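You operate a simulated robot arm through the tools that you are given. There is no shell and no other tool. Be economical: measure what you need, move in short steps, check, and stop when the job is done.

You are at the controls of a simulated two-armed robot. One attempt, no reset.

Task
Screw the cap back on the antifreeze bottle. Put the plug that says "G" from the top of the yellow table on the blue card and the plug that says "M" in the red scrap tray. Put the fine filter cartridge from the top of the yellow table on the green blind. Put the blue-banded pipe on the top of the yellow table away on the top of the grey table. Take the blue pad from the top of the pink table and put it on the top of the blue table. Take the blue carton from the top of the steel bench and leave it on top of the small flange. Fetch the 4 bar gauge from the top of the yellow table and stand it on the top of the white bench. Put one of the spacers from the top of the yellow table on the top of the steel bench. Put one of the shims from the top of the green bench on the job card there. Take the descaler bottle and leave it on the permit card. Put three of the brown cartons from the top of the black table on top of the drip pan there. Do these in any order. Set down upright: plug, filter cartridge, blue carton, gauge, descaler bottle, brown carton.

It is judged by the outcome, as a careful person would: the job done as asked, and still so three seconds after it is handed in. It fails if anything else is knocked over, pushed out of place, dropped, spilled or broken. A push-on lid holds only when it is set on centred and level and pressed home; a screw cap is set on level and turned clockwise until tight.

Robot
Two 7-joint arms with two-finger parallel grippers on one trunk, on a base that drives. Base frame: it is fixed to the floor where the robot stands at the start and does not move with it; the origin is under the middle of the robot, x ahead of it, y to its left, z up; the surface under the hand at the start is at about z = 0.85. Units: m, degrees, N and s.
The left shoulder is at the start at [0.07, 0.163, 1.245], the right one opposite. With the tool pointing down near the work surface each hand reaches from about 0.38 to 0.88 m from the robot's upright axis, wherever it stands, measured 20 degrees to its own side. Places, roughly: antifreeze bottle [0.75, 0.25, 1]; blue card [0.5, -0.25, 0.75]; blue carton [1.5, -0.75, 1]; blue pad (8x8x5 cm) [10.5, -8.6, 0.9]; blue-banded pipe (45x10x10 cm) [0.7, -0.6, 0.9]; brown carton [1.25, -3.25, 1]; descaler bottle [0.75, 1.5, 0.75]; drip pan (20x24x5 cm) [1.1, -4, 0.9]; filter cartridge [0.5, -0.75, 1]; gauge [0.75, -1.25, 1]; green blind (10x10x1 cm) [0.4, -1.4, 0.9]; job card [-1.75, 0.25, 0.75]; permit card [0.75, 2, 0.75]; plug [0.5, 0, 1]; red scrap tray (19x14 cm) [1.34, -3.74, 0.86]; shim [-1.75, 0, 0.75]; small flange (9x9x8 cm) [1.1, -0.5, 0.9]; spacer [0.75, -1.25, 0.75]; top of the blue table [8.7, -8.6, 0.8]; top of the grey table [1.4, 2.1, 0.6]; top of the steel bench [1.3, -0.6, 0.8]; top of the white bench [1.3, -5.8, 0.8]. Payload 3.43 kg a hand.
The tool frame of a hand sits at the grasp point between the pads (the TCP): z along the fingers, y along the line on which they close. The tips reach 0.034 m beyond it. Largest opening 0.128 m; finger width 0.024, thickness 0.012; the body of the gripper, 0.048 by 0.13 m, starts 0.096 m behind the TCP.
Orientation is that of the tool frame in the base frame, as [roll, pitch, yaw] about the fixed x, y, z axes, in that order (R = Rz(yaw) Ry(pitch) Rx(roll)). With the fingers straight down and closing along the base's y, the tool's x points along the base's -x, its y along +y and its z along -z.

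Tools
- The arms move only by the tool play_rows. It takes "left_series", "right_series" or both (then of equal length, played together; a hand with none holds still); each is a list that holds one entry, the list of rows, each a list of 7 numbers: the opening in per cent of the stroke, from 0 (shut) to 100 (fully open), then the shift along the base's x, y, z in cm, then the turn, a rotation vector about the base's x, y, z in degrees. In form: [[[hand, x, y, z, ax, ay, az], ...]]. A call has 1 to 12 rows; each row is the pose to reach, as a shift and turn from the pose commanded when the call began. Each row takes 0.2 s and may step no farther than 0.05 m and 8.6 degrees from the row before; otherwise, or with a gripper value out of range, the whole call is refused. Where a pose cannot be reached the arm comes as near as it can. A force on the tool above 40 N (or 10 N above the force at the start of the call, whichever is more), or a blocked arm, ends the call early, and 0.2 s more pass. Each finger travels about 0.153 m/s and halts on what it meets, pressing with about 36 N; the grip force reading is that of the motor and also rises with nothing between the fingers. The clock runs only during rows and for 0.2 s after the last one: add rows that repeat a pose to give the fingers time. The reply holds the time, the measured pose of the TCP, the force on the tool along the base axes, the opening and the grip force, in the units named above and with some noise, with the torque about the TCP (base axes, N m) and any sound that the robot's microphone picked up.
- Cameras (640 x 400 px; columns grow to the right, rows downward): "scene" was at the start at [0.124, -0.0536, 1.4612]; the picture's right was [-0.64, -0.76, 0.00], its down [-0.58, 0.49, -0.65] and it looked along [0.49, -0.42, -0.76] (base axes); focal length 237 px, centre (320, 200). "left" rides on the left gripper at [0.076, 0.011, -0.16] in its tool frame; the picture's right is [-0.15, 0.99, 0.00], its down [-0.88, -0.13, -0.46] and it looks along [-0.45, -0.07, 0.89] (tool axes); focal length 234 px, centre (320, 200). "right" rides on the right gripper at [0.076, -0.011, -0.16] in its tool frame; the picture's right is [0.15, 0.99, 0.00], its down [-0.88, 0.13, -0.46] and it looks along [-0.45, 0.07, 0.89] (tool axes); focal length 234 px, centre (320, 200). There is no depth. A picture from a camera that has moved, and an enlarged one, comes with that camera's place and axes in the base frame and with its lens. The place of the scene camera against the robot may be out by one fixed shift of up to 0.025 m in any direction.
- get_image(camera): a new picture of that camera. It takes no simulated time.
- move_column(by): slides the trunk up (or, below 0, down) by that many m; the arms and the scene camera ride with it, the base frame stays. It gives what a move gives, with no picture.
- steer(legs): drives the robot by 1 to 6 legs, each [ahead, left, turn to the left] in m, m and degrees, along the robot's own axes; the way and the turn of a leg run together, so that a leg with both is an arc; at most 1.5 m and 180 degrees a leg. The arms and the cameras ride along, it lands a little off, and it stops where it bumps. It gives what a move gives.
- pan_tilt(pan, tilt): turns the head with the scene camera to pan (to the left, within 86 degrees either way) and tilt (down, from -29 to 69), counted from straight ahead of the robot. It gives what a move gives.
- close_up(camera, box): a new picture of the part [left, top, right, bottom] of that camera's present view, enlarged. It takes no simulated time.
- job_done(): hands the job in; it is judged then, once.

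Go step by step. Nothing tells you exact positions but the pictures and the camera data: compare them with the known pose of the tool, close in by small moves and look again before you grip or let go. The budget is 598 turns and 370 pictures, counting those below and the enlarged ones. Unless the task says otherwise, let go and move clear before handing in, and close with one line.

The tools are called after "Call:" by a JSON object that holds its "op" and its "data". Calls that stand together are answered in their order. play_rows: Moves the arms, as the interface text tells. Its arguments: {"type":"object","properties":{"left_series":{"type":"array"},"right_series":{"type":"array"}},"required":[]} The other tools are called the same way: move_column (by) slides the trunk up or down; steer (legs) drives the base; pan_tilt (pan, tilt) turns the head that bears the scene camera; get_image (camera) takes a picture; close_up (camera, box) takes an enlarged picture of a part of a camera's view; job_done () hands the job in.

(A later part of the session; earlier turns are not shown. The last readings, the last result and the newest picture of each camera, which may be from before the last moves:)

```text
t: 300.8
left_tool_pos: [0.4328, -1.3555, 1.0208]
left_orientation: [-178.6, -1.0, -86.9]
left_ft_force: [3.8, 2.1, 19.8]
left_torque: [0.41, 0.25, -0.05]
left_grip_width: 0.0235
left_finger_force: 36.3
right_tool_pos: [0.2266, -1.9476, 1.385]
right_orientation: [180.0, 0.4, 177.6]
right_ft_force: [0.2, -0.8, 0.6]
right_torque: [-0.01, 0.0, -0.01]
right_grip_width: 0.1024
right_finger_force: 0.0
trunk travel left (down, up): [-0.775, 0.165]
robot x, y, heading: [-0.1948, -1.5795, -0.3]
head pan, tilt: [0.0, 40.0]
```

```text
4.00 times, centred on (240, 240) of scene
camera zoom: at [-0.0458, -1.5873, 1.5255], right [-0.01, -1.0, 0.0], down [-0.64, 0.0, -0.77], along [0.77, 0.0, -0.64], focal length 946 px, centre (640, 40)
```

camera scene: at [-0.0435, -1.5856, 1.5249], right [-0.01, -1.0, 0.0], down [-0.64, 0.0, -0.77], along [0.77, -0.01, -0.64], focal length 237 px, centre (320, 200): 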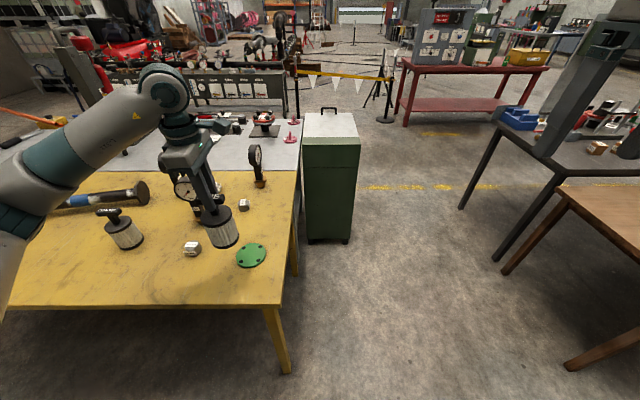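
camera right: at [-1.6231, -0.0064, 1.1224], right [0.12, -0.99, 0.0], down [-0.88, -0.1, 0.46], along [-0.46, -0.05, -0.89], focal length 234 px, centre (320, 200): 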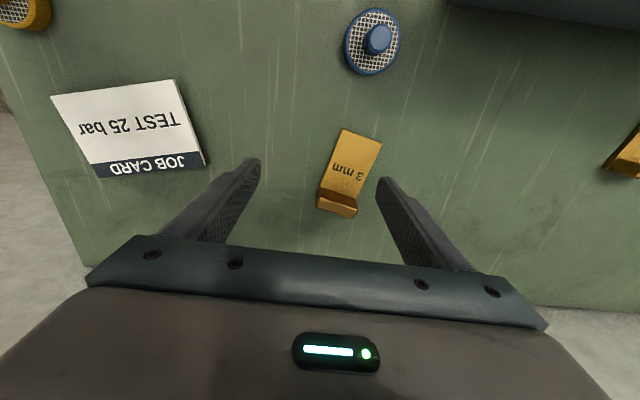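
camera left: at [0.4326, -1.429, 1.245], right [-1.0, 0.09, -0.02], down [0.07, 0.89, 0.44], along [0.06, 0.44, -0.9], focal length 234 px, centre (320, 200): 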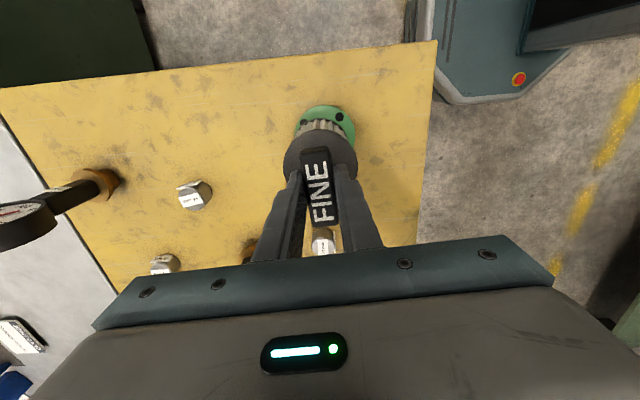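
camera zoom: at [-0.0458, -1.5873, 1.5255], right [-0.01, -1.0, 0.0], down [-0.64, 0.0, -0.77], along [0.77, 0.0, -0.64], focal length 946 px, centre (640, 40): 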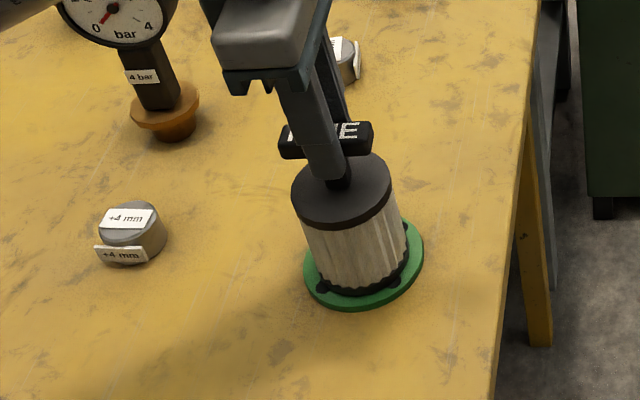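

It is seated on the blind. I release and rise.

Call:
{"op": "play_rows", "data": {"left_series": [[[0, 0, 0, 0.25, 0, 0, 0], [30, 0, 0, 0.25, 0, 0, 0], [60, 0, 0, 0.25, 0, 0, 0], [60, 0, 0, 0.25, 0, 0, 0], [60, 0, 0, 4, 0, 0, 0], [60, 0, 0, 8, 0, 0, 0], [60, 0, 0, 12, 0, 0, 0], [60, 0, 0, 16, 0, 0, 0]]]}}

Call:
{"op": "get_image", "data": {"camera": "scene"}}

Call:
{"op": "close_up", "data": {"camera": "scene", "box": [150, 130, 310, 270]}}

```text
t: 302.6
left_tool_pos: [0.4313, -1.3561, 1.1793]
left_orientation: [-179.0, -0.9, -86.9]
left_ft_force: [0.0, 0.3, -1.0]
left_torque: [0.0, 0.01, -0.04]
left_grip_width: 0.0768
left_finger_force: 0.1
right_tool_pos: [0.2279, -1.9469, 1.3842]
right_orientation: [180.0, 0.4, 177.7]
right_ft_force: [0.7, -0.6, 0.1]
right_torque: [0.03, -0.01, 0.02]
right_grip_width: 0.1025
right_finger_force: 0.2
trunk travel left (down, up): [-0.775, 0.165]
robot x, y, heading: [-0.1932, -1.5845, -0.4]
head pan, tilt: [0.0, 40.0]
```

```text
202 pictures are left
camera scene: at [-0.0447, -1.5874, 1.525], right [-0.01, -1.0, 0.0], down [-0.64, 0.0, -0.77], along [0.77, 0.0, -0.64], focal length 237 px, centre (320, 200)
```

scene: 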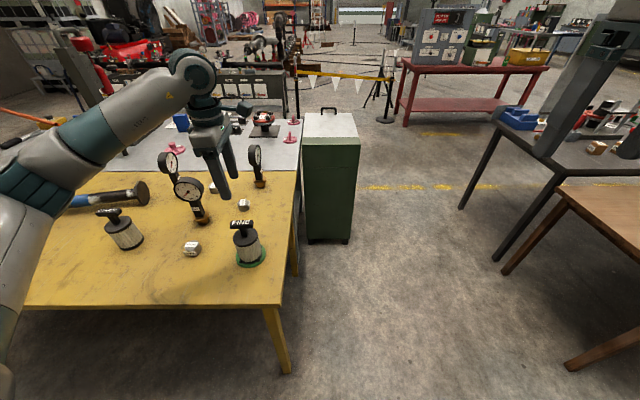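

```text
2.86 times, centred on (230, 200) of scene
camera zoom: at [-0.0447, -1.5874, 1.525], right [-0.01, -1.0, 0.0], down [-0.64, 0.0, -0.77], along [0.77, 0.0, -0.64], focal length 676 px, centre (577, 200)
```

zoom: 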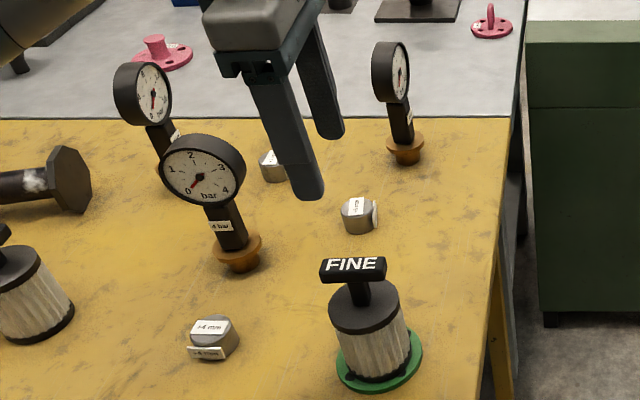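

The filter stands on the blind, and the facing gauge is marked "4 bar". Next I take the near spacer with the left hand.

Call:
{"op": "steer", "data": {"legs": [[0, 0.2, 0]]}}

Call:
{"op": "get_image", "data": {"camera": "left"}}

```text
t: 304.2
left_tool_pos: [0.4321, -1.1553, 1.1785]
left_orientation: [-178.9, -0.8, -86.8]
left_ft_force: [0.2, -0.5, -0.7]
left_torque: [0.03, 0.02, -0.03]
left_grip_width: 0.0768
left_finger_force: 0.0
right_tool_pos: [0.2302, -1.7477, 1.3822]
right_orientation: [179.9, 0.2, 177.7]
right_ft_force: [-1.1, 0.1, 0.7]
right_torque: [0.04, 0.0, 0.01]
right_grip_width: 0.1022
right_finger_force: 0.1
trunk travel left (down, up): [-0.775, 0.165]
robot x, y, heading: [-0.1913, -1.3795, -0.3]
head pan, tilt: [0.0, 40.0]
```

```text
200 pictures are left
camera left: at [0.4222, -1.2298, 1.3393], right [-1.0, 0.09, -0.02], down [0.07, 0.89, 0.45], along [0.06, 0.44, -0.9], focal length 234 px, centre (320, 200)
```

left: 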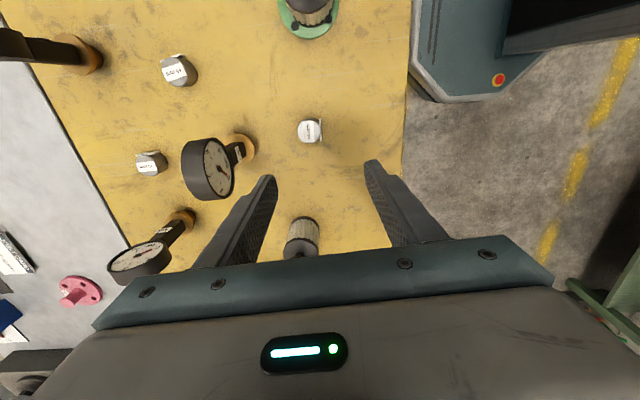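

Call:
{"op": "play_rows", "data": {"left_series": [[[70, 3, 0, -4, 0, 0, 0], [70, 3, 0, -8, 0, 0, 0], [70, 3, 0, -12, 0, 0, 0], [70, 3, 0, -16, 0, 0, 0], [70, 3, 0, -20, 0, 0, 0], [70, 3, 0, -20, 0, 0, 0]]]}}

Call:
{"op": "get_image", "data": {"camera": "left"}}

```text
t: 305.6
left_tool_pos: [0.4618, -1.1547, 0.9792]
left_orientation: [-178.9, -1.0, -86.8]
left_ft_force: [-0.4, 0.3, -0.3]
left_torque: [0.0, 0.0, -0.01]
left_grip_width: 0.0897
left_finger_force: 0.0
right_tool_pos: [0.2299, -1.7442, 1.3834]
right_orientation: [180.0, 0.4, 177.9]
right_ft_force: [0.1, -0.2, 0.0]
right_torque: [-0.03, 0.0, 0.01]
right_grip_width: 0.1024
right_finger_force: 0.2
trunk travel left (down, up): [-0.775, 0.165]
robot x, y, heading: [-0.1935, -1.3829, -0.1]
head pan, tilt: [0.0, 40.0]
```

```text
199 pictures are left
camera left: at [0.4511, -1.2278, 1.139], right [-1.0, 0.09, -0.02], down [0.07, 0.89, 0.44], along [0.06, 0.44, -0.9], focal length 234 px, centre (320, 200)
```

left: 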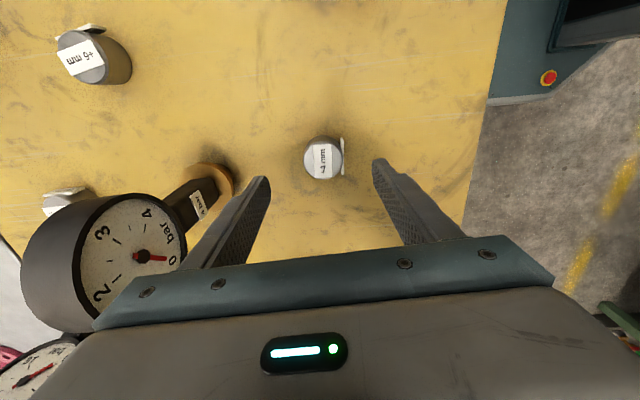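

Call:
{"op": "play_rows", "data": {"left_series": [[[70, -0.1, 0.4, -4, 0, 0, 0], [70, -0.1, 0.4, -7.5, 0, 0, 0], [70, -0.1, 0.4, -9, 0, 0, 0], [70, -0.1, 0.4, -9, 0, 0, 0], [20, -0.1, 0.4, -9, 0, 0, 0], [0, -0.1, 0.4, -9, 0, 0, 0], [0, -0.1, 0.4, -9, 0, 0, 0], [0, -0.1, 0.4, -6, 0, 0, 0], [0, -0.1, 0.4, -2, 0, 0, 0], [0, -1, 0.4, 2, 0, 0, 0], [0, -2, 0.4, 6, 0, 0, 0]]]}}

Call:
{"op": "get_image", "data": {"camera": "left"}}

```text
t: 308.0
left_tool_pos: [0.4411, -1.1503, 1.0374]
left_orientation: [-179.1, -0.9, -86.6]
left_ft_force: [-0.4, -0.6, -3.1]
left_torque: [0.0, -0.04, -0.02]
left_grip_width: 0.0448
left_finger_force: 36.4
right_tool_pos: [0.2296, -1.7452, 1.3828]
right_orientation: [-179.9, 0.3, 177.8]
right_ft_force: [-0.3, 0.4, 0.4]
right_torque: [-0.01, -0.03, 0.01]
right_grip_width: 0.1024
right_finger_force: 0.2
trunk travel left (down, up): [-0.775, 0.165]
robot x, y, heading: [-0.1897, -1.3815, -0.0]
head pan, tilt: [0.0, 40.0]
```

```text
198 pictures are left
camera left: at [0.4296, -1.2229, 1.1983], right [-1.0, 0.09, -0.02], down [0.07, 0.89, 0.44], along [0.06, 0.44, -0.9], focal length 234 px, centre (320, 200)
```

left: 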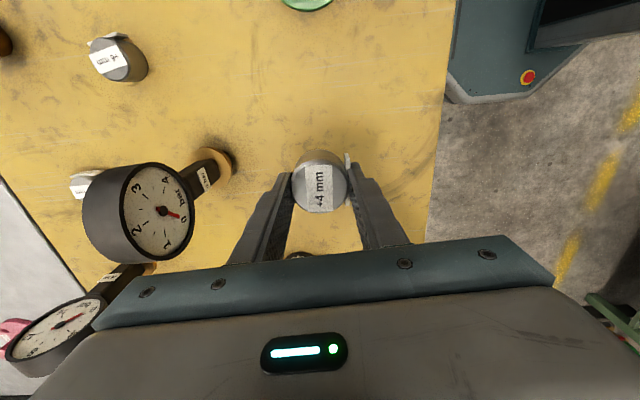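

The spacer is in the left hand. The steel bench must be worked from its far side, so I drive around the right end.

Call:
{"op": "steer", "data": {"legs": [[-0.2, 0, 0], [0, -0.97, 0], [1.45, 0, 0], [1.0, 0, 0]]}}

Call:
{"op": "pan_tilt", "data": {"pan": 75, "tilt": 25}}

Call:
{"op": "get_image", "data": {"camera": "scene"}}

```text
t: 325.7
left_tool_pos: [2.6654, -2.1162, 1.0369]
left_orientation: [-179.0, -1.0, -86.5]
left_ft_force: [0.8, 0.3, -4.0]
left_torque: [-0.01, -0.03, -0.01]
left_grip_width: 0.0445
left_finger_force: 36.1
right_tool_pos: [2.4583, -2.7124, 1.3841]
right_orientation: [-180.0, 0.2, 178.1]
right_ft_force: [0.1, 1.0, -0.8]
right_torque: [-0.02, 0.02, 0.02]
right_grip_width: 0.1023
right_finger_force: 0.0
trunk travel left (down, up): [-0.775, 0.165]
robot x, y, heading: [2.0307, -2.3558, -0.1]
head pan, tilt: [0.0, 40.0]
```

```text
t: 327.2
left_tool_pos: [2.665, -2.1161, 1.0362]
left_orientation: [-179.0, -1.0, -86.5]
left_ft_force: [-0.1, 1.0, -3.5]
left_torque: [-0.01, 0.01, 0.03]
left_grip_width: 0.0441
left_finger_force: 36.4
right_tool_pos: [2.4591, -2.7133, 1.3839]
right_orientation: [-179.9, 0.2, 178.0]
right_ft_force: [0.1, -1.2, 0.8]
right_torque: [-0.05, 0.0, 0.01]
right_grip_width: 0.1024
right_finger_force: 0.0
trunk travel left (down, up): [-0.775, 0.165]
robot x, y, heading: [2.0339, -2.3516, 0.4]
head pan, tilt: [75.0, 25.0]
```

```text
197 pictures are left
camera scene: at [2.1229, -2.2665, 1.5482], right [0.97, -0.26, 0.0], down [-0.11, -0.41, -0.91], along [0.23, 0.88, -0.42], focal length 237 px, centre (320, 200)
```

scene: 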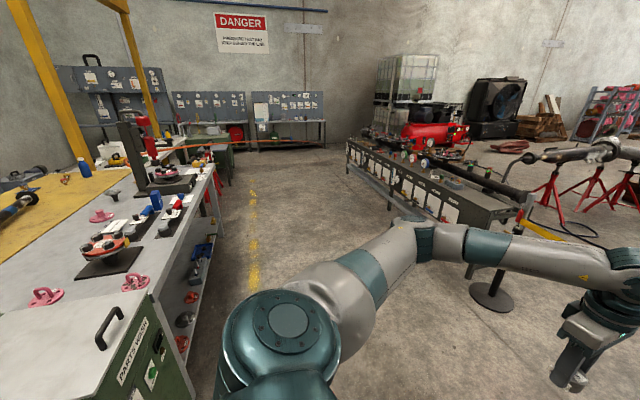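

The far side is a wide aisle. I drive up it and face the bench.

Call:
{"op": "steer", "data": {"legs": [[0.25, 0, 0], [0, 0, 90], [1.5, 0, 0], [0.35, 0, 0], [0, 0, 90]]}}

Call:
{"op": "pan_tilt", "data": {"pan": 0, "tilt": 40}}

Call:
{"op": "get_image", "data": {"camera": "scene"}}

```text
t: 345.7
left_tool_pos: [1.6535, -0.6933, 1.0356]
left_orientation: [-179.0, -1.0, 92.5]
left_ft_force: [0.0, 0.0, -3.9]
left_torque: [0.02, 0.01, 0.04]
left_grip_width: 0.0441
left_finger_force: 36.3
right_tool_pos: [1.8723, -0.1015, 1.3845]
right_orientation: [180.0, 0.4, -3.0]
right_ft_force: [-0.2, 0.5, 0.2]
right_torque: [0.02, 0.0, 0.02]
right_grip_width: 0.1024
right_finger_force: 0.1
trunk travel left (down, up): [-0.775, 0.165]
robot x, y, heading: [2.2893, -0.4708, 179.3]
head pan, tilt: [75.0, 25.0]
```

```text
t: 347.2
left_tool_pos: [1.6543, -0.6953, 1.0359]
left_orientation: [-179.0, -1.0, 92.4]
left_ft_force: [-0.7, 0.1, -4.1]
left_torque: [0.0, 0.01, 0.09]
left_grip_width: 0.0442
left_finger_force: 36.0
right_tool_pos: [1.8709, -0.101, 1.3833]
right_orientation: [-180.0, 0.4, -3.0]
right_ft_force: [0.7, 0.0, -0.7]
right_torque: [0.02, 0.0, -0.02]
right_grip_width: 0.1023
right_finger_force: 0.0
trunk travel left (down, up): [-0.775, 0.165]
robot x, y, heading: [2.292, -0.4697, 178.9]
head pan, tilt: [0.0, 40.0]
```

```text
196 pictures are left
camera scene: at [2.169, -0.4724, 1.5249], right [0.02, 1.0, 0.0], down [0.64, -0.01, -0.77], along [-0.77, 0.01, -0.64], focal length 237 px, centre (320, 200)
```

scene: 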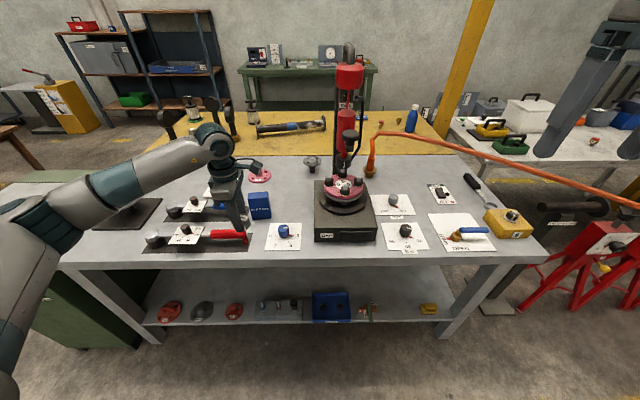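

Call:
{"op": "close_up", "data": {"camera": "scene", "box": [230, 140, 390, 240]}}

```text
4.00 times, centred on (310, 190) of scene
camera zoom: at [2.169, -0.4724, 1.5249], right [0.02, 1.0, 0.0], down [0.64, -0.01, -0.77], along [-0.77, 0.01, -0.64], focal length 946 px, centre (360, 240)
```

zoom: 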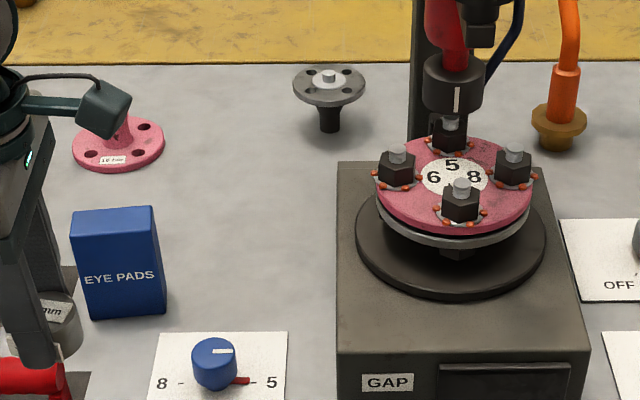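

The grey pedestal flange is the small flange and "EYE PADS" is the blue carton. First I raise the spacer and drive in.

Call:
{"op": "play_rows", "data": {"left_series": [[[0, 0, 0, 4, 0, 0, 0], [0, 0, 2, 8, 0, 0, 0], [0, 0, 4, 10, 0, 0, 0]]]}}

Call:
{"op": "steer", "data": {"legs": [[0.28, 0, 1]]}}

Call:
{"op": "get_image", "data": {"camera": "left"}}

```text
t: 348.0
left_tool_pos: [1.6529, -0.6541, 1.1366]
left_orientation: [-179.1, -0.9, 92.6]
left_ft_force: [0.6, 1.2, -4.2]
left_torque: [-0.04, 0.04, 0.0]
left_grip_width: 0.044
left_finger_force: 36.6
right_tool_pos: [1.8702, -0.0999, 1.3824]
right_orientation: [180.0, 0.3, -3.0]
right_ft_force: [0.3, 0.3, 0.6]
right_torque: [0.02, -0.03, -0.02]
right_grip_width: 0.1025
right_finger_force: 0.0
trunk travel left (down, up): [-0.775, 0.165]
robot x, y, heading: [2.2922, -0.4689, 179.2]
head pan, tilt: [0.0, 40.0]
```

```text
t: 350.0
left_tool_pos: [1.3757, -0.6718, 1.1385]
left_orientation: [-178.9, -1.1, 93.8]
left_ft_force: [-0.6, 0.7, -3.2]
left_torque: [0.01, 0.01, 0.0]
left_grip_width: 0.0441
left_finger_force: 36.1
right_tool_pos: [1.5791, -0.1117, 1.3841]
right_orientation: [-180.0, 0.5, -1.5]
right_ft_force: [0.7, 0.0, -0.2]
right_torque: [0.02, 0.04, -0.01]
right_grip_width: 0.1023
right_finger_force: 0.0
trunk travel left (down, up): [-0.775, 0.165]
robot x, y, heading: [2.006, -0.4706, -179.6]
head pan, tilt: [0.0, 40.0]
```

```text
194 pictures are left
camera left: at [1.3837, -0.5968, 1.2985], right [1.0, -0.08, -0.02], down [-0.06, -0.89, 0.44], along [-0.05, -0.44, -0.9], focal length 234 px, centre (320, 200)
```

left: 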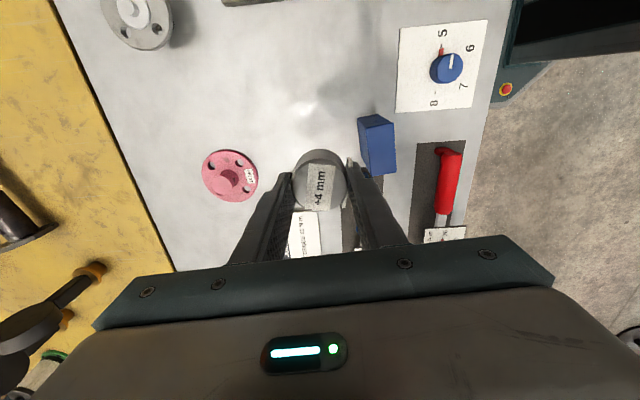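

Call:
{"op": "play_rows", "data": {"left_series": [[[0, -0.5, 3, -2, 0, 0, 0], [0, -1, 6, -5, 0, 0, 0], [0, -1.5, 8.7, -9, 0, 0, 0], [0, -1.5, 8.7, -13, 0, 0, 0], [0, -1.5, 8.7, -13, 0, 0, 0]]]}}

Call:
{"op": "get_image", "data": {"camera": "left"}}

```text
t: 351.2
left_tool_pos: [1.3594, -0.5832, 1.0038]
left_orientation: [-179.0, -0.9, 93.8]
left_ft_force: [0.7, 0.6, -3.8]
left_torque: [-0.01, -0.02, 0.01]
left_grip_width: 0.044
left_finger_force: 36.0
right_tool_pos: [1.5775, -0.111, 1.3844]
right_orientation: [180.0, 0.3, -1.4]
right_ft_force: [-0.1, -0.4, -0.1]
right_torque: [0.0, -0.01, 0.01]
right_grip_width: 0.1025
right_finger_force: 0.1
trunk travel left (down, up): [-0.775, 0.165]
robot x, y, heading: [2.0046, -0.468, -179.6]
head pan, tilt: [0.0, 40.0]
```

```text
193 pictures are left
camera left: at [1.3693, -0.5087, 1.1656], right [1.0, -0.08, -0.02], down [-0.06, -0.89, 0.44], along [-0.05, -0.44, -0.9], focal length 234 px, centre (320, 200)
```

left: 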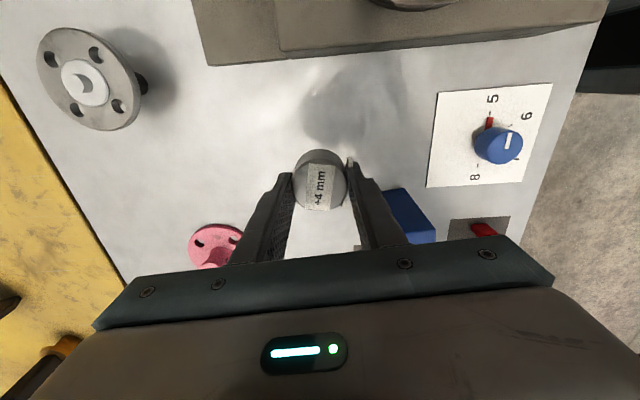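

Call:
{"op": "play_rows", "data": {"left_series": [[[0, 0, 0, -4, 0, 0, 0], [0, 0, 0, -8, 0, 0, 0], [0, 0, 0, -10, 0, 0, 0], [0, 0, 0, -10.7, 0, 0, 0], [0, 0, 0, -11.1, 0, 0, 0], [0, 0, 0, -11.4, 0, 0, 0]]]}}

Call:
{"op": "get_image", "data": {"camera": "left"}}

```text
t: 352.6
left_tool_pos: [1.3579, -0.5821, 0.8927]
left_orientation: [-179.1, -0.9, 93.9]
left_ft_force: [0.2, 0.0, -3.9]
left_torque: [0.0, -0.03, 0.0]
left_grip_width: 0.0441
left_finger_force: 36.4
right_tool_pos: [1.5782, -0.1112, 1.3837]
right_orientation: [-180.0, 0.3, -1.5]
right_ft_force: [-0.5, 0.0, -0.1]
right_torque: [-0.01, 0.02, 0.01]
right_grip_width: 0.1024
right_finger_force: 0.1
trunk travel left (down, up): [-0.775, 0.165]
robot x, y, heading: [2.0083, -0.4729, -179.7]
head pan, tilt: [0.0, 40.0]
```

```text
192 pictures are left
camera left: at [1.367, -0.5089, 1.0528], right [1.0, -0.08, -0.02], down [-0.06, -0.89, 0.44], along [-0.05, -0.44, -0.9], focal length 234 px, centre (320, 200)
```

left: 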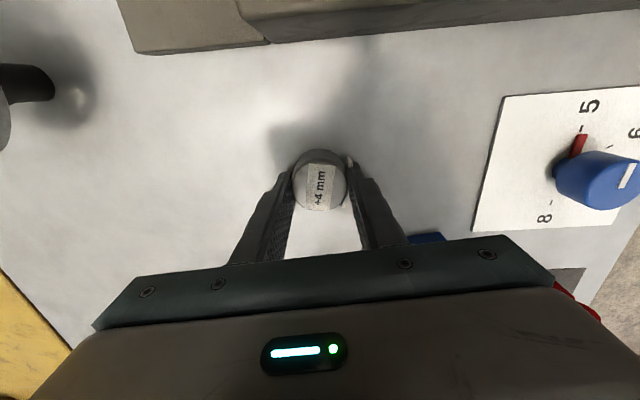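

Call:
{"op": "play_rows", "data": {"left_series": [[[0, 0, 0, -0.4, 0, 0, 0], [0, 0, 0, -0.8, 0, 0, 0], [0, 0, 0, -1.1, 0, 0, 0], [0, 0, 0, -1.4, 0, 0, 0]]]}}

```text
t: 353.7
left_tool_pos: [1.3585, -0.5814, 0.8845]
left_orientation: [-178.5, -1.3, 93.9]
left_ft_force: [14.3, -1.7, 19.4]
left_torque: [-0.23, -1.18, 0.07]
left_grip_width: 0.0442
left_finger_force: 36.5
right_tool_pos: [1.5817, -0.1115, 1.3838]
right_orientation: [-179.9, 0.3, -1.5]
right_ft_force: [0.5, 0.1, -0.4]
right_torque: [0.01, -0.03, 0.04]
right_grip_width: 0.1023
right_finger_force: 0.1
trunk travel left (down, up): [-0.775, 0.165]
robot x, y, heading: [2.0057, -0.4687, -179.1]
head pan, tilt: [0.0, 40.0]
stopped in row 4 (left hand): the force on the tool passed its limit at 42 N (the readings are from after the stop); the commanded pose is now the measured one
```

The spacer is down. I release and rise.

Call:
{"op": "play_rows", "data": {"left_series": [[[0, 0, 0, 0.4, 0, 0, 0], [45, 0, 0, 0.4, 0, 0, 0], [60, 0, 0, 0.4, 0, 0, 0], [60, 0, 0, 0.4, 0, 0, 0], [60, 0, 0, 4, 0, 0, 0], [60, 0, 0, 8, 0, 0, 0], [60, 0, 0, 12, 0, 0, 0], [60, 0, 0, 16, 0, 0, 0], [60, 0, 0, 20, 0, 0, 0], [60, 0, 0, 24, 0, 0, 0]]]}}

Call:
{"op": "get_image", "data": {"camera": "left"}}

```text
t: 355.9
left_tool_pos: [1.3577, -0.5816, 1.1235]
left_orientation: [-178.6, -1.1, 93.9]
left_ft_force: [0.3, -0.3, 0.0]
left_torque: [0.0, -0.04, -0.03]
left_grip_width: 0.077
left_finger_force: 0.0
right_tool_pos: [1.5777, -0.1111, 1.3836]
right_orientation: [180.0, 0.4, -1.4]
right_ft_force: [0.3, 0.0, 0.0]
right_torque: [-0.02, 0.01, 0.01]
right_grip_width: 0.1025
right_finger_force: 0.1
trunk travel left (down, up): [-0.775, 0.165]
robot x, y, heading: [2.0088, -0.469, -179.5]
head pan, tilt: [0.0, 40.0]
```

```text
191 pictures are left
camera left: at [1.3675, -0.5073, 1.2847], right [1.0, -0.08, -0.03], down [-0.06, -0.9, 0.44], along [-0.06, -0.44, -0.9], focal length 234 px, centre (320, 200)
```

left: 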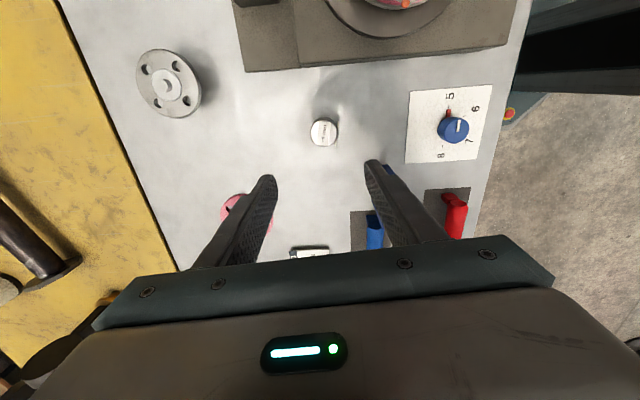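

The spacer is on the bench. Now I move over the blue carton to measure it.

Call:
{"op": "play_rows", "data": {"left_series": [[[80, 3, -2, 1, 0, 0, 0], [80, 6, -4, 2, 0, 0, 0], [80, 9, -6, 3, 0, 0, 0], [80, 11.5, -8, 3, 0, 0, 0], [80, 11.5, -8, 3, 0, 0, 0]]]}}

Call:
{"op": "get_image", "data": {"camera": "left"}}

```text
t: 357.1
left_tool_pos: [1.4714, -0.6634, 1.1523]
left_orientation: [-178.6, -1.1, 94.0]
left_ft_force: [0.2, 0.2, -0.5]
left_torque: [-0.01, 0.01, 0.01]
left_grip_width: 0.1025
left_finger_force: 0.1
right_tool_pos: [1.5772, -0.1118, 1.384]
right_orientation: [179.9, 0.3, -1.5]
right_ft_force: [-0.4, 0.4, -0.1]
right_torque: [-0.05, 0.0, 0.01]
right_grip_width: 0.1025
right_finger_force: 0.0
trunk travel left (down, up): [-0.775, 0.165]
robot x, y, heading: [2.0064, -0.4674, -179.4]
head pan, tilt: [0.0, 40.0]
```

```text
190 pictures are left
camera left: at [1.4811, -0.5899, 1.3138], right [1.0, -0.08, -0.03], down [-0.06, -0.9, 0.44], along [-0.06, -0.44, -0.9], focal length 234 px, centre (320, 200)
```

left: 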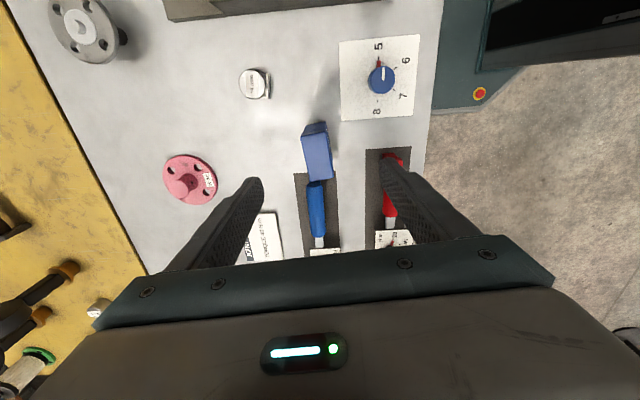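

Call:
{"op": "play_rows", "data": {"left_series": [[[80, -0.6, -1.6, -4, 0, 0, 2], [80, -1.2, -3.2, -8, 0, 0, 2], [80, -1.2, -3.2, -12, 0, 0, 2], [80, -1.2, -3.2, -12, 0, 0, 2]]]}}

Call:
{"op": "get_image", "data": {"camera": "left"}}

```text
t: 358.1
left_tool_pos: [1.4607, -0.6949, 1.0311]
left_orientation: [-178.6, -1.2, 95.9]
left_ft_force: [0.7, 0.4, 0.1]
left_torque: [-0.01, 0.02, 0.01]
left_grip_width: 0.1023
left_finger_force: 0.0
right_tool_pos: [1.5778, -0.112, 1.3834]
right_orientation: [-179.9, 0.3, -1.5]
right_ft_force: [0.3, -0.4, 0.1]
right_torque: [0.03, -0.01, 0.04]
right_grip_width: 0.1022
right_finger_force: 0.1
trunk travel left (down, up): [-0.775, 0.165]
robot x, y, heading: [2.008, -0.4694, -179.6]
head pan, tilt: [0.0, 40.0]
```

```text
189 pictures are left
camera left: at [1.4694, -0.6208, 1.192], right [1.0, -0.04, -0.03], down [-0.03, -0.9, 0.44], along [-0.04, -0.44, -0.9], focal length 234 px, centre (320, 200)
```

left: 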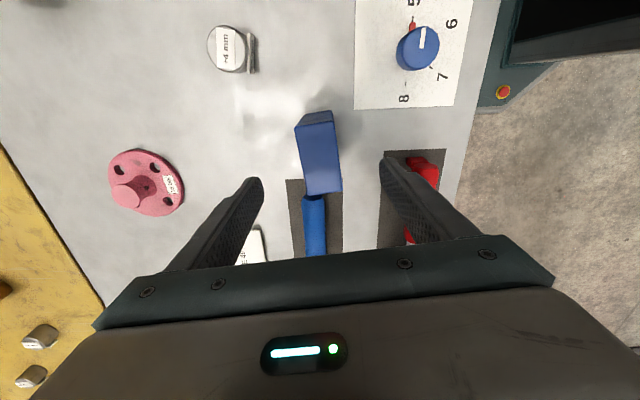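

Call:
{"op": "play_rows", "data": {"left_series": [[[60, 0, 0.1, -3, 0, 0, 0], [60, 0, 0.1, -7, 0, 0, 0], [60, 0, 0.1, -10.5, 0, 0, 0], [60, 0, 0.1, -12.4, 0, 0, 0], [60, 0, 0.1, -12.4, 0, 0, 0], [20, 0, 0.1, -12.4, 0, 0, 0], [0, 0, 0.1, -12.4, 0, 0, 0], [0, 0, 0.1, -12.4, 0, 0, 0], [0, 0, 0.1, -10, 0, 0, 0], [0, 0, 0.1, -6, 0, 0, 0], [0, 0, 0.1, -2, 0, 0, 0], [0, 0, 0.1, 2, 0, 0, 0]]]}}

Call:
{"op": "get_image", "data": {"camera": "left"}}

Call:
{"op": "get_image", "data": {"camera": "scene"}}

```text
t: 360.7
left_tool_pos: [1.4596, -0.6942, 1.0522]
left_orientation: [-178.8, -1.2, 95.9]
left_ft_force: [1.3, 0.1, -1.4]
left_torque: [-0.03, -0.01, -0.02]
left_grip_width: 0.0394
left_finger_force: 36.1
right_tool_pos: [1.5784, -0.1122, 1.3848]
right_orientation: [-179.9, 0.4, -1.5]
right_ft_force: [0.1, 0.9, -0.9]
right_torque: [-0.01, 0.0, 0.0]
right_grip_width: 0.1022
right_finger_force: 0.1
trunk travel left (down, up): [-0.775, 0.165]
robot x, y, heading: [2.0074, -0.4698, -179.5]
head pan, tilt: [0.0, 40.0]
```

```text
188 pictures are left
camera left: at [1.467, -0.6205, 1.212], right [1.0, -0.04, -0.03], down [-0.03, -0.9, 0.44], along [-0.04, -0.44, -0.9], focal length 234 px, centre (320, 200)
```

left: 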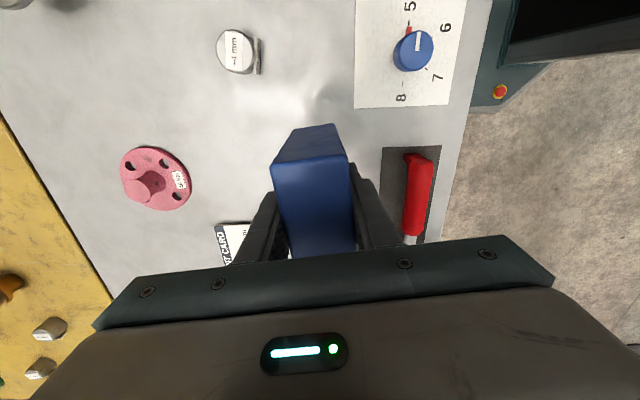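

```text
187 pictures are left
camera scene: at [1.8852, -0.474, 1.5249], right [-0.01, 1.0, 0.0], down [0.64, 0.01, -0.77], along [-0.77, -0.01, -0.64], focal length 237 px, centre (320, 200)
```

scene: 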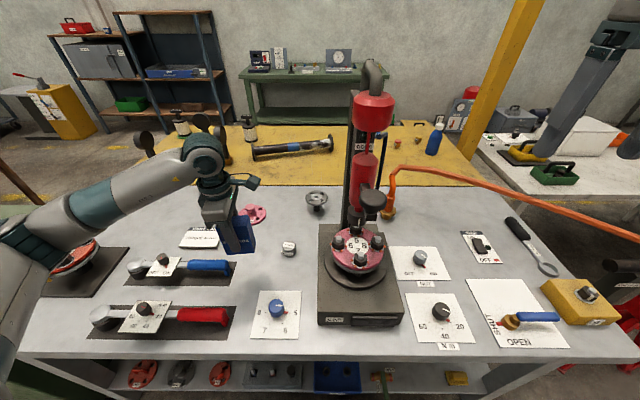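

The carton is held. I carry it toward the small flange.

Call:
{"op": "play_rows", "data": {"left_series": [[[0, -2, 3, 3, 0, 0, 0], [0, -5, 6, 5, 0, 0, 0], [0, -8, 9.5, 5, 0, 0, 0], [0, -11, 13, 5, 0, 0, 0], [0, -14, 16.5, 5, 0, 0, 0], [0, -17, 19.5, 5, 0, 0, 0], [0, -18.5, 19.5, 5, 0, 0, 0], [0, -18.5, 19.5, 5, 0, 0, 0]]]}}

Call:
{"op": "get_image", "data": {"camera": "left"}}

Call:
{"op": "close_up", "data": {"camera": "scene", "box": [220, 140, 380, 240]}}

```text
t: 362.5
left_tool_pos: [1.2752, -0.4984, 1.1017]
left_orientation: [-178.6, -1.0, 95.8]
left_ft_force: [0.2, -0.1, -1.8]
left_torque: [0.16, -0.12, 0.04]
left_grip_width: 0.0396
left_finger_force: 35.5
right_tool_pos: [1.5781, -0.1122, 1.3828]
right_orientation: [-179.9, 0.3, -1.5]
right_ft_force: [-0.7, 0.8, 0.1]
right_torque: [0.02, 0.02, 0.01]
right_grip_width: 0.1022
right_finger_force: 0.1
trunk travel left (down, up): [-0.775, 0.165]
robot x, y, heading: [2.0071, -0.4705, -179.7]
head pan, tilt: [0.0, 40.0]
```

```text
186 pictures are left
camera left: at [1.2825, -0.4243, 1.2628], right [1.0, -0.04, -0.03], down [-0.03, -0.9, 0.44], along [-0.04, -0.44, -0.9], focal length 234 px, centre (320, 200)
```

left: 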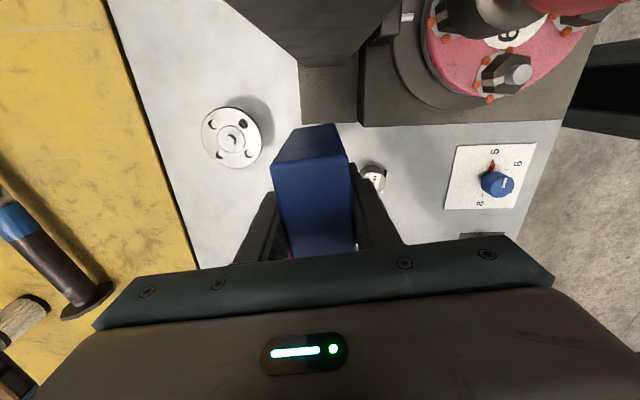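

```text
4.00 times, centred on (300, 190) of scene
camera zoom: at [1.8846, -0.4748, 1.5249], right [-0.01, 1.0, 0.0], down [0.64, 0.01, -0.77], along [-0.77, -0.01, -0.64], focal length 946 px, centre (400, 240)
```

zoom: 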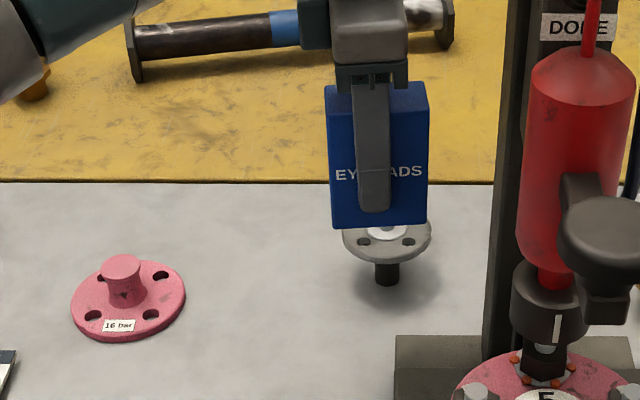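

A tall post stands right where the gripper camera would go. I move back a little and turn the hand 180 degrees so the camera is on the free side.

Call:
{"op": "play_rows", "data": {"left_series": [[[0, 2, -3, 0, 0, 0, 5], [0, 4, -6, 0, 0, 0, 12], [0, 5, -9, 0, 0, 0, 20], [0, 5, -10, 0, 0, 0, 28.5], [0, 5, -10, 0, 0, 0, 37], [0, 5, -10, 0, 0, 0, 45.5], [0, 5, -10, 0, 0, 0, 54], [0, 5, -10, 0, 0, 0, 62.5], [0, 5, -10, 0, 0, 0, 71], [0, 5, -10, 0, 0, 0, 79.5], [0, 5, -10, 0, 0, 0, 88]]]}}

Call:
{"op": "play_rows", "data": {"left_series": [[[0, 0, 0, 0, 0, 0, 8.5], [0, 0, 0, 0, 0, 0, 17], [0, 0, 0, 0, 0, 0, 25.5], [0, 0, 0, 0, 0, 0, 34], [0, 0, 0, 0, 0, 0, 42.5], [0, 0, 0, 0, 0, 0, 51], [0, 0, 0, 0, 0, 0, 59.5], [0, 0, 0, 0, 0, 0, 68], [0, 0, 0, 0, 0, 0, 76.5], [0, 0, 0, 0, 0, 0, 85], [0, 0, 0, 0, 0, 0, 88]]]}}

Call:
{"op": "steer", "data": {"legs": [[0, -0.13, 0], [0.04, 0, 0]]}}

Call:
{"op": "get_image", "data": {"camera": "scene"}}

Call:
{"op": "get_image", "data": {"camera": "left"}}

```text
t: 364.9
left_tool_pos: [1.3242, -0.5988, 1.1012]
left_orientation: [-178.6, -1.1, -176.0]
left_ft_force: [-0.5, -0.3, -0.1]
left_torque: [0.02, -0.02, 0.01]
left_grip_width: 0.0397
left_finger_force: 35.3
right_tool_pos: [1.5781, -0.1116, 1.3839]
right_orientation: [180.0, 0.2, -1.5]
right_ft_force: [0.1, 1.0, 0.2]
right_torque: [-0.04, 0.01, 0.02]
right_grip_width: 0.1025
right_finger_force: 0.1
trunk travel left (down, up): [-0.775, 0.165]
robot x, y, heading: [2.0068, -0.4699, -179.4]
head pan, tilt: [0.0, 40.0]
```

```text
t: 367.3
left_tool_pos: [1.3251, -0.5993, 1.102]
left_orientation: [-178.6, -1.2, -88.0]
left_ft_force: [-0.2, -0.1, -0.1]
left_torque: [0.01, 0.02, 0.0]
left_grip_width: 0.0393
left_finger_force: 36.1
right_tool_pos: [1.5781, -0.1124, 1.3845]
right_orientation: [-180.0, 0.3, -1.5]
right_ft_force: [0.0, -0.2, 0.4]
right_torque: [0.0, 0.01, -0.02]
right_grip_width: 0.1026
right_finger_force: 0.0
trunk travel left (down, up): [-0.775, 0.165]
robot x, y, heading: [2.0064, -0.4729, -179.3]
head pan, tilt: [0.0, 40.0]
```

```text
t: 369.1
left_tool_pos: [1.2912, -0.4694, 1.1064]
left_orientation: [-179.0, -1.1, -88.2]
left_ft_force: [0.5, -0.8, -0.9]
left_torque: [0.05, 0.09, 0.02]
left_grip_width: 0.0395
left_finger_force: 35.4
right_tool_pos: [1.5459, 0.0172, 1.3875]
right_orientation: [-179.9, 0.7, -1.6]
right_ft_force: [0.7, 0.0, 0.7]
right_torque: [0.06, 0.11, 0.01]
right_grip_width: 0.1023
right_finger_force: 0.1
trunk travel left (down, up): [-0.775, 0.165]
robot x, y, heading: [1.9643, -0.337, -179.4]
head pan, tilt: [0.0, 40.0]
```

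```text
184 pictures are left
camera scene: at [1.8533, -0.3461, 1.5259], right [-0.01, 1.0, 0.0], down [0.64, 0.01, -0.77], along [-0.77, 0.0, -0.64], focal length 237 px, centre (320, 200)
```

scene: 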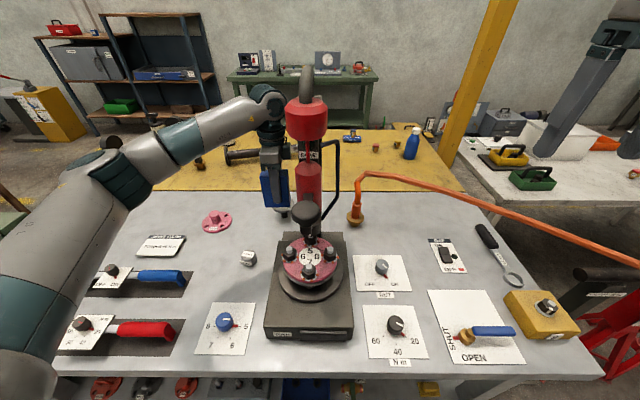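

```text
183 pictures are left
camera left: at [1.2783, -0.5415, 1.2674], right [-0.99, 0.12, -0.02], down [0.09, 0.89, 0.44], along [0.07, 0.44, -0.9], focal length 234 px, centre (320, 200)
```

left: 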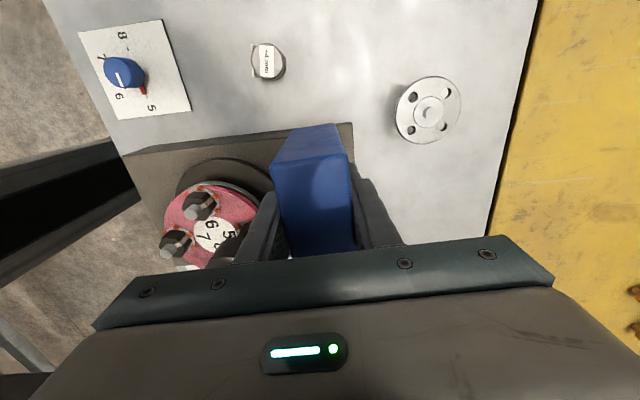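

The hand is close to the jack post. I step away sideways first, go past it, then come over the flange.

Call:
{"op": "play_rows", "data": {"left_series": [[[0, 0, -4, 0, 0, 0, 0], [0, 0, -8, 0, 0, 0, 0], [0, -3.5, -9, 0, 0, 0, 0], [0, -7, -9, 0, 0, 0, 0], [0, -10.5, -9, 0, 0, 0, 0], [0, -13, -9, 0, 0, 0, 0], [0, -14.5, -8, 0, 0, 0, 0], [0, -14.5, -8, 0, 0, 0, 0]]]}}

Call:
{"op": "get_image", "data": {"camera": "left"}}

Call:
{"op": "close_up", "data": {"camera": "scene", "box": [190, 80, 350, 240]}}

```text
t: 370.9
left_tool_pos: [1.1405, -0.548, 1.1025]
left_orientation: [-178.7, -1.0, -88.2]
left_ft_force: [0.0, -1.3, -0.2]
left_torque: [0.05, 0.03, 0.02]
left_grip_width: 0.0397
left_finger_force: 36.2
right_tool_pos: [1.5401, 0.0184, 1.3847]
right_orientation: [-179.9, 0.3, -1.7]
right_ft_force: [0.5, -0.2, -0.7]
right_torque: [0.06, 0.01, 0.0]
right_grip_width: 0.1022
right_finger_force: 0.1
trunk travel left (down, up): [-0.775, 0.165]
robot x, y, heading: [1.9634, -0.3361, -179.4]
head pan, tilt: [0.0, 40.0]
```

```text
182 pictures are left
camera left: at [1.127, -0.6206, 1.264], right [-0.99, 0.12, -0.03], down [0.09, 0.89, 0.44], along [0.07, 0.44, -0.9], focal length 234 px, centre (320, 200)
```

left: 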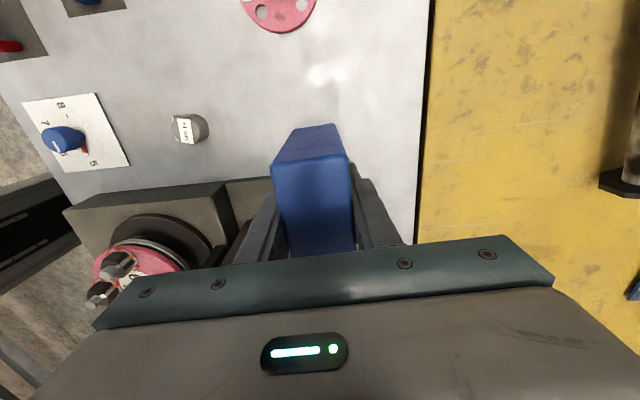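

```text
2.50 times, centred on (270, 160) of scene
camera zoom: at [1.8455, -0.3455, 1.525], right [-0.01, 1.0, 0.0], down [0.64, 0.01, -0.77], along [-0.77, 0.0, -0.64], focal length 592 px, centre (445, 300)
```

zoom: 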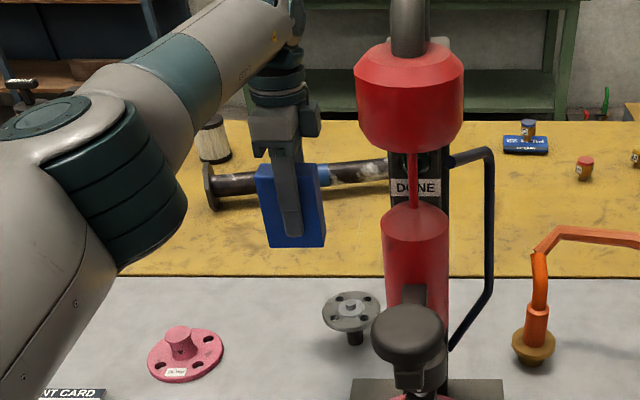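

Call:
{"op": "play_rows", "data": {"left_series": [[[0, 0.1, 2, 0, 0, 0, 0], [0, 0.3, 4, 0, 0, 0, 0], [0, 0.3, 5.9, 0, 0, 0, 0], [0, 0.3, 5.9, -4, 0, 0, 0], [0, 0.3, 5.9, -8, 0, 0, 0], [0, 0.3, 5.9, -8, 0, 0, 0]]]}}

Call:
{"op": "close_up", "data": {"camera": "scene", "box": [220, 130, 340, 230]}}

Call:
{"op": "get_image", "data": {"camera": "left"}}

```text
t: 372.3
left_tool_pos: [1.1422, -0.488, 1.022]
left_orientation: [-178.7, -1.2, -88.3]
left_ft_force: [-0.5, 0.8, -1.4]
left_torque: [-0.02, 0.04, 0.01]
left_grip_width: 0.0398
left_finger_force: 36.3
right_tool_pos: [1.5399, 0.0188, 1.383]
right_orientation: [-180.0, 0.3, -1.5]
right_ft_force: [-0.7, -0.1, -0.2]
right_torque: [-0.03, -0.02, 0.01]
right_grip_width: 0.1025
right_finger_force: 0.1
trunk travel left (down, up): [-0.775, 0.165]
robot x, y, heading: [1.9647, -0.3418, -179.6]
head pan, tilt: [0.0, 40.0]
```

```text
4.00 times, centred on (280, 180) of scene
camera zoom: at [1.8456, -0.3432, 1.525], right [-0.01, 1.0, 0.0], down [0.64, 0.0, -0.77], along [-0.77, -0.01, -0.64], focal length 946 px, centre (480, 280)
```

zoom: 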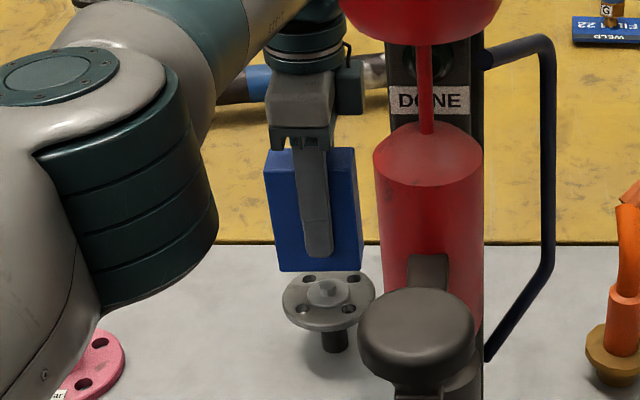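

```text
179 pictures are left
camera left: at [1.1295, -0.5599, 1.1831], right [-0.99, 0.12, -0.03], down [0.09, 0.89, 0.44], along [0.07, 0.43, -0.9], focal length 234 px, centre (320, 200)
```

left: 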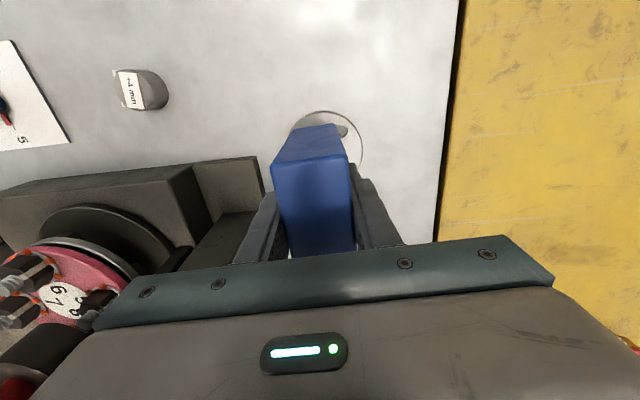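

Call:
{"op": "play_rows", "data": {"left_series": [[[0, -0.5, 0, -1.5, 0, 0, 0], [0, -0.5, 0, -2.5, 0, 0, 0], [0, -0.5, 0, -3, 0, 0, 0], [0, -0.5, 0, -3.4, 0, 0, 0], [0, -0.5, 0, -3.8, 0, 0, 0], [0, -0.5, 0, -4.1, 0, 0, 0], [0, -0.5, 0, -4.4, 0, 0, 0]]]}}

Call:
{"op": "close_up", "data": {"camera": "scene", "box": [220, 150, 340, 230]}}

Call:
{"op": "close_up", "data": {"camera": "left", "box": [240, 70, 440, 195]}}

```text
t: 373.9
left_tool_pos: [1.145, -0.4907, 0.9799]
left_orientation: [-178.7, -1.1, -88.2]
left_ft_force: [-1.5, 0.3, 3.5]
left_torque: [-0.09, 0.14, -0.01]
left_grip_width: 0.0395
left_finger_force: 36.4
left hand out of reach, approached as far as the arm can: row 1, 2, 3, 4, 5, 6, 7
right_tool_pos: [1.5399, 0.0186, 1.3846]
right_orientation: [-179.8, 0.4, -1.5]
right_ft_force: [-0.3, -0.1, 0.6]
right_torque: [-0.04, 0.02, 0.01]
right_grip_width: 0.1024
right_finger_force: 0.1
trunk travel left (down, up): [-0.775, 0.165]
robot x, y, heading: [1.9648, -0.3391, -179.8]
head pan, tilt: [0.0, 40.0]
```

```text
5.00 times, centred on (280, 190) of scene
camera zoom: at [1.8457, -0.3447, 1.5251], right [-0.01, 1.0, 0.0], down [0.64, 0.0, -0.77], along [-0.77, -0.01, -0.64], focal length 1183 px, centre (520, 250)
```

zoom: 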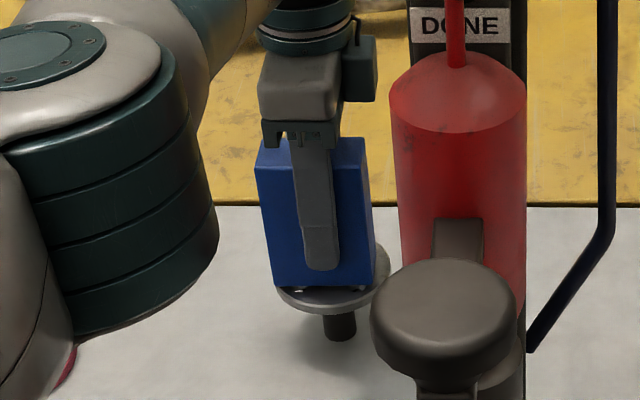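

```text
3.20 times, centred on (340, 132) of left
camera zoom: at [1.1329, -0.5631, 1.1403], right [-0.99, 0.12, -0.02], down [0.09, 0.89, 0.44], along [0.07, 0.44, -0.9], focal length 749 px, centre (256, 416)
```

zoom: 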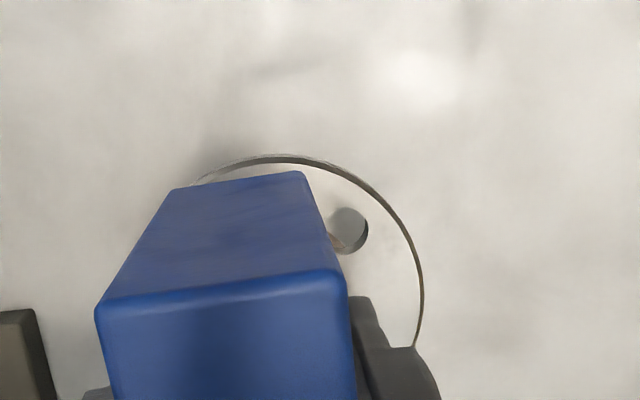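

The carton rests on the flange's boss, offset by only a few millimetres. I open gently and rise.

Call:
{"op": "play_rows", "data": {"left_series": [[[0, 0, 0, 0, 0, 0, 0], [36, 0, 0, 0, 0, 0, 0], [45, 0, 0, 0, 0, 0, 0], [55, 0, 0, 0, 0, 0, 0], [55, 0, 0, 0, 0, 0, 0], [55, 0, 0, 3, 0, 0, 0], [55, 0, 0, 6, 0, 0, 0], [55, 0, 0, 9, 0, 0, 0], [55, 0, -1, 12, 0, 0, 0], [55, 0, -3, 14, 0, 0, 0]]]}}

Call:
{"op": "close_up", "data": {"camera": "scene", "box": [220, 130, 340, 230]}}

Call:
{"op": "get_image", "data": {"camera": "left"}}

```text
t: 376.1
left_tool_pos: [1.1425, -0.5199, 1.1197]
left_orientation: [-178.4, -1.0, -88.3]
left_ft_force: [0.1, -0.4, 0.3]
left_torque: [0.05, 0.01, 0.02]
left_grip_width: 0.0703
left_finger_force: 0.1
left hand out of reach, approached as far as the arm can: row 9, 10
right_tool_pos: [1.54, 0.0175, 1.3846]
right_orientation: [-179.8, 0.4, -1.6]
right_ft_force: [-0.6, 0.0, 0.5]
right_torque: [0.02, -0.02, -0.02]
right_grip_width: 0.1024
right_finger_force: 0.1
trunk travel left (down, up): [-0.775, 0.165]
robot x, y, heading: [1.9656, -0.3388, -179.3]
head pan, tilt: [0.0, 40.0]
```

```text
4.00 times, centred on (280, 180) of scene
camera zoom: at [1.8452, -0.3456, 1.5249], right [-0.01, 1.0, 0.0], down [0.64, 0.01, -0.77], along [-0.77, 0.0, -0.64], focal length 946 px, centre (480, 280)
```

zoom: 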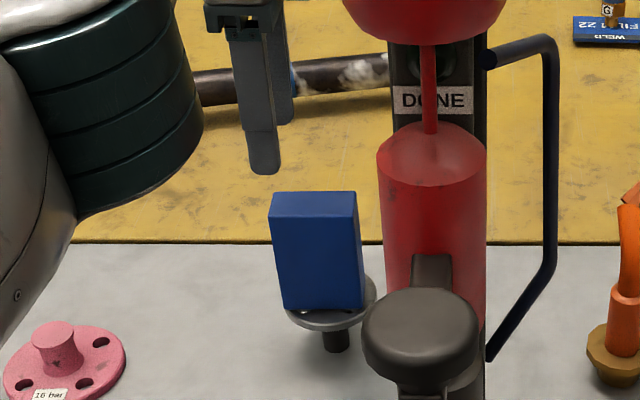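

```text
175 pictures are left
camera left: at [1.1293, -0.5932, 1.2803], right [-0.99, 0.12, -0.03], down [0.09, 0.89, 0.44], along [0.08, 0.44, -0.9], focal length 234 px, centre (320, 200)
```

left: 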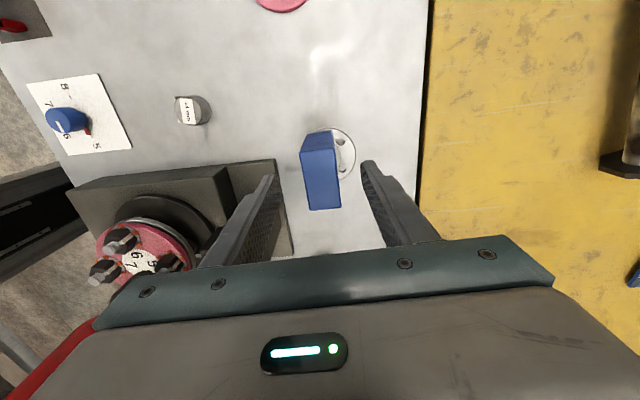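

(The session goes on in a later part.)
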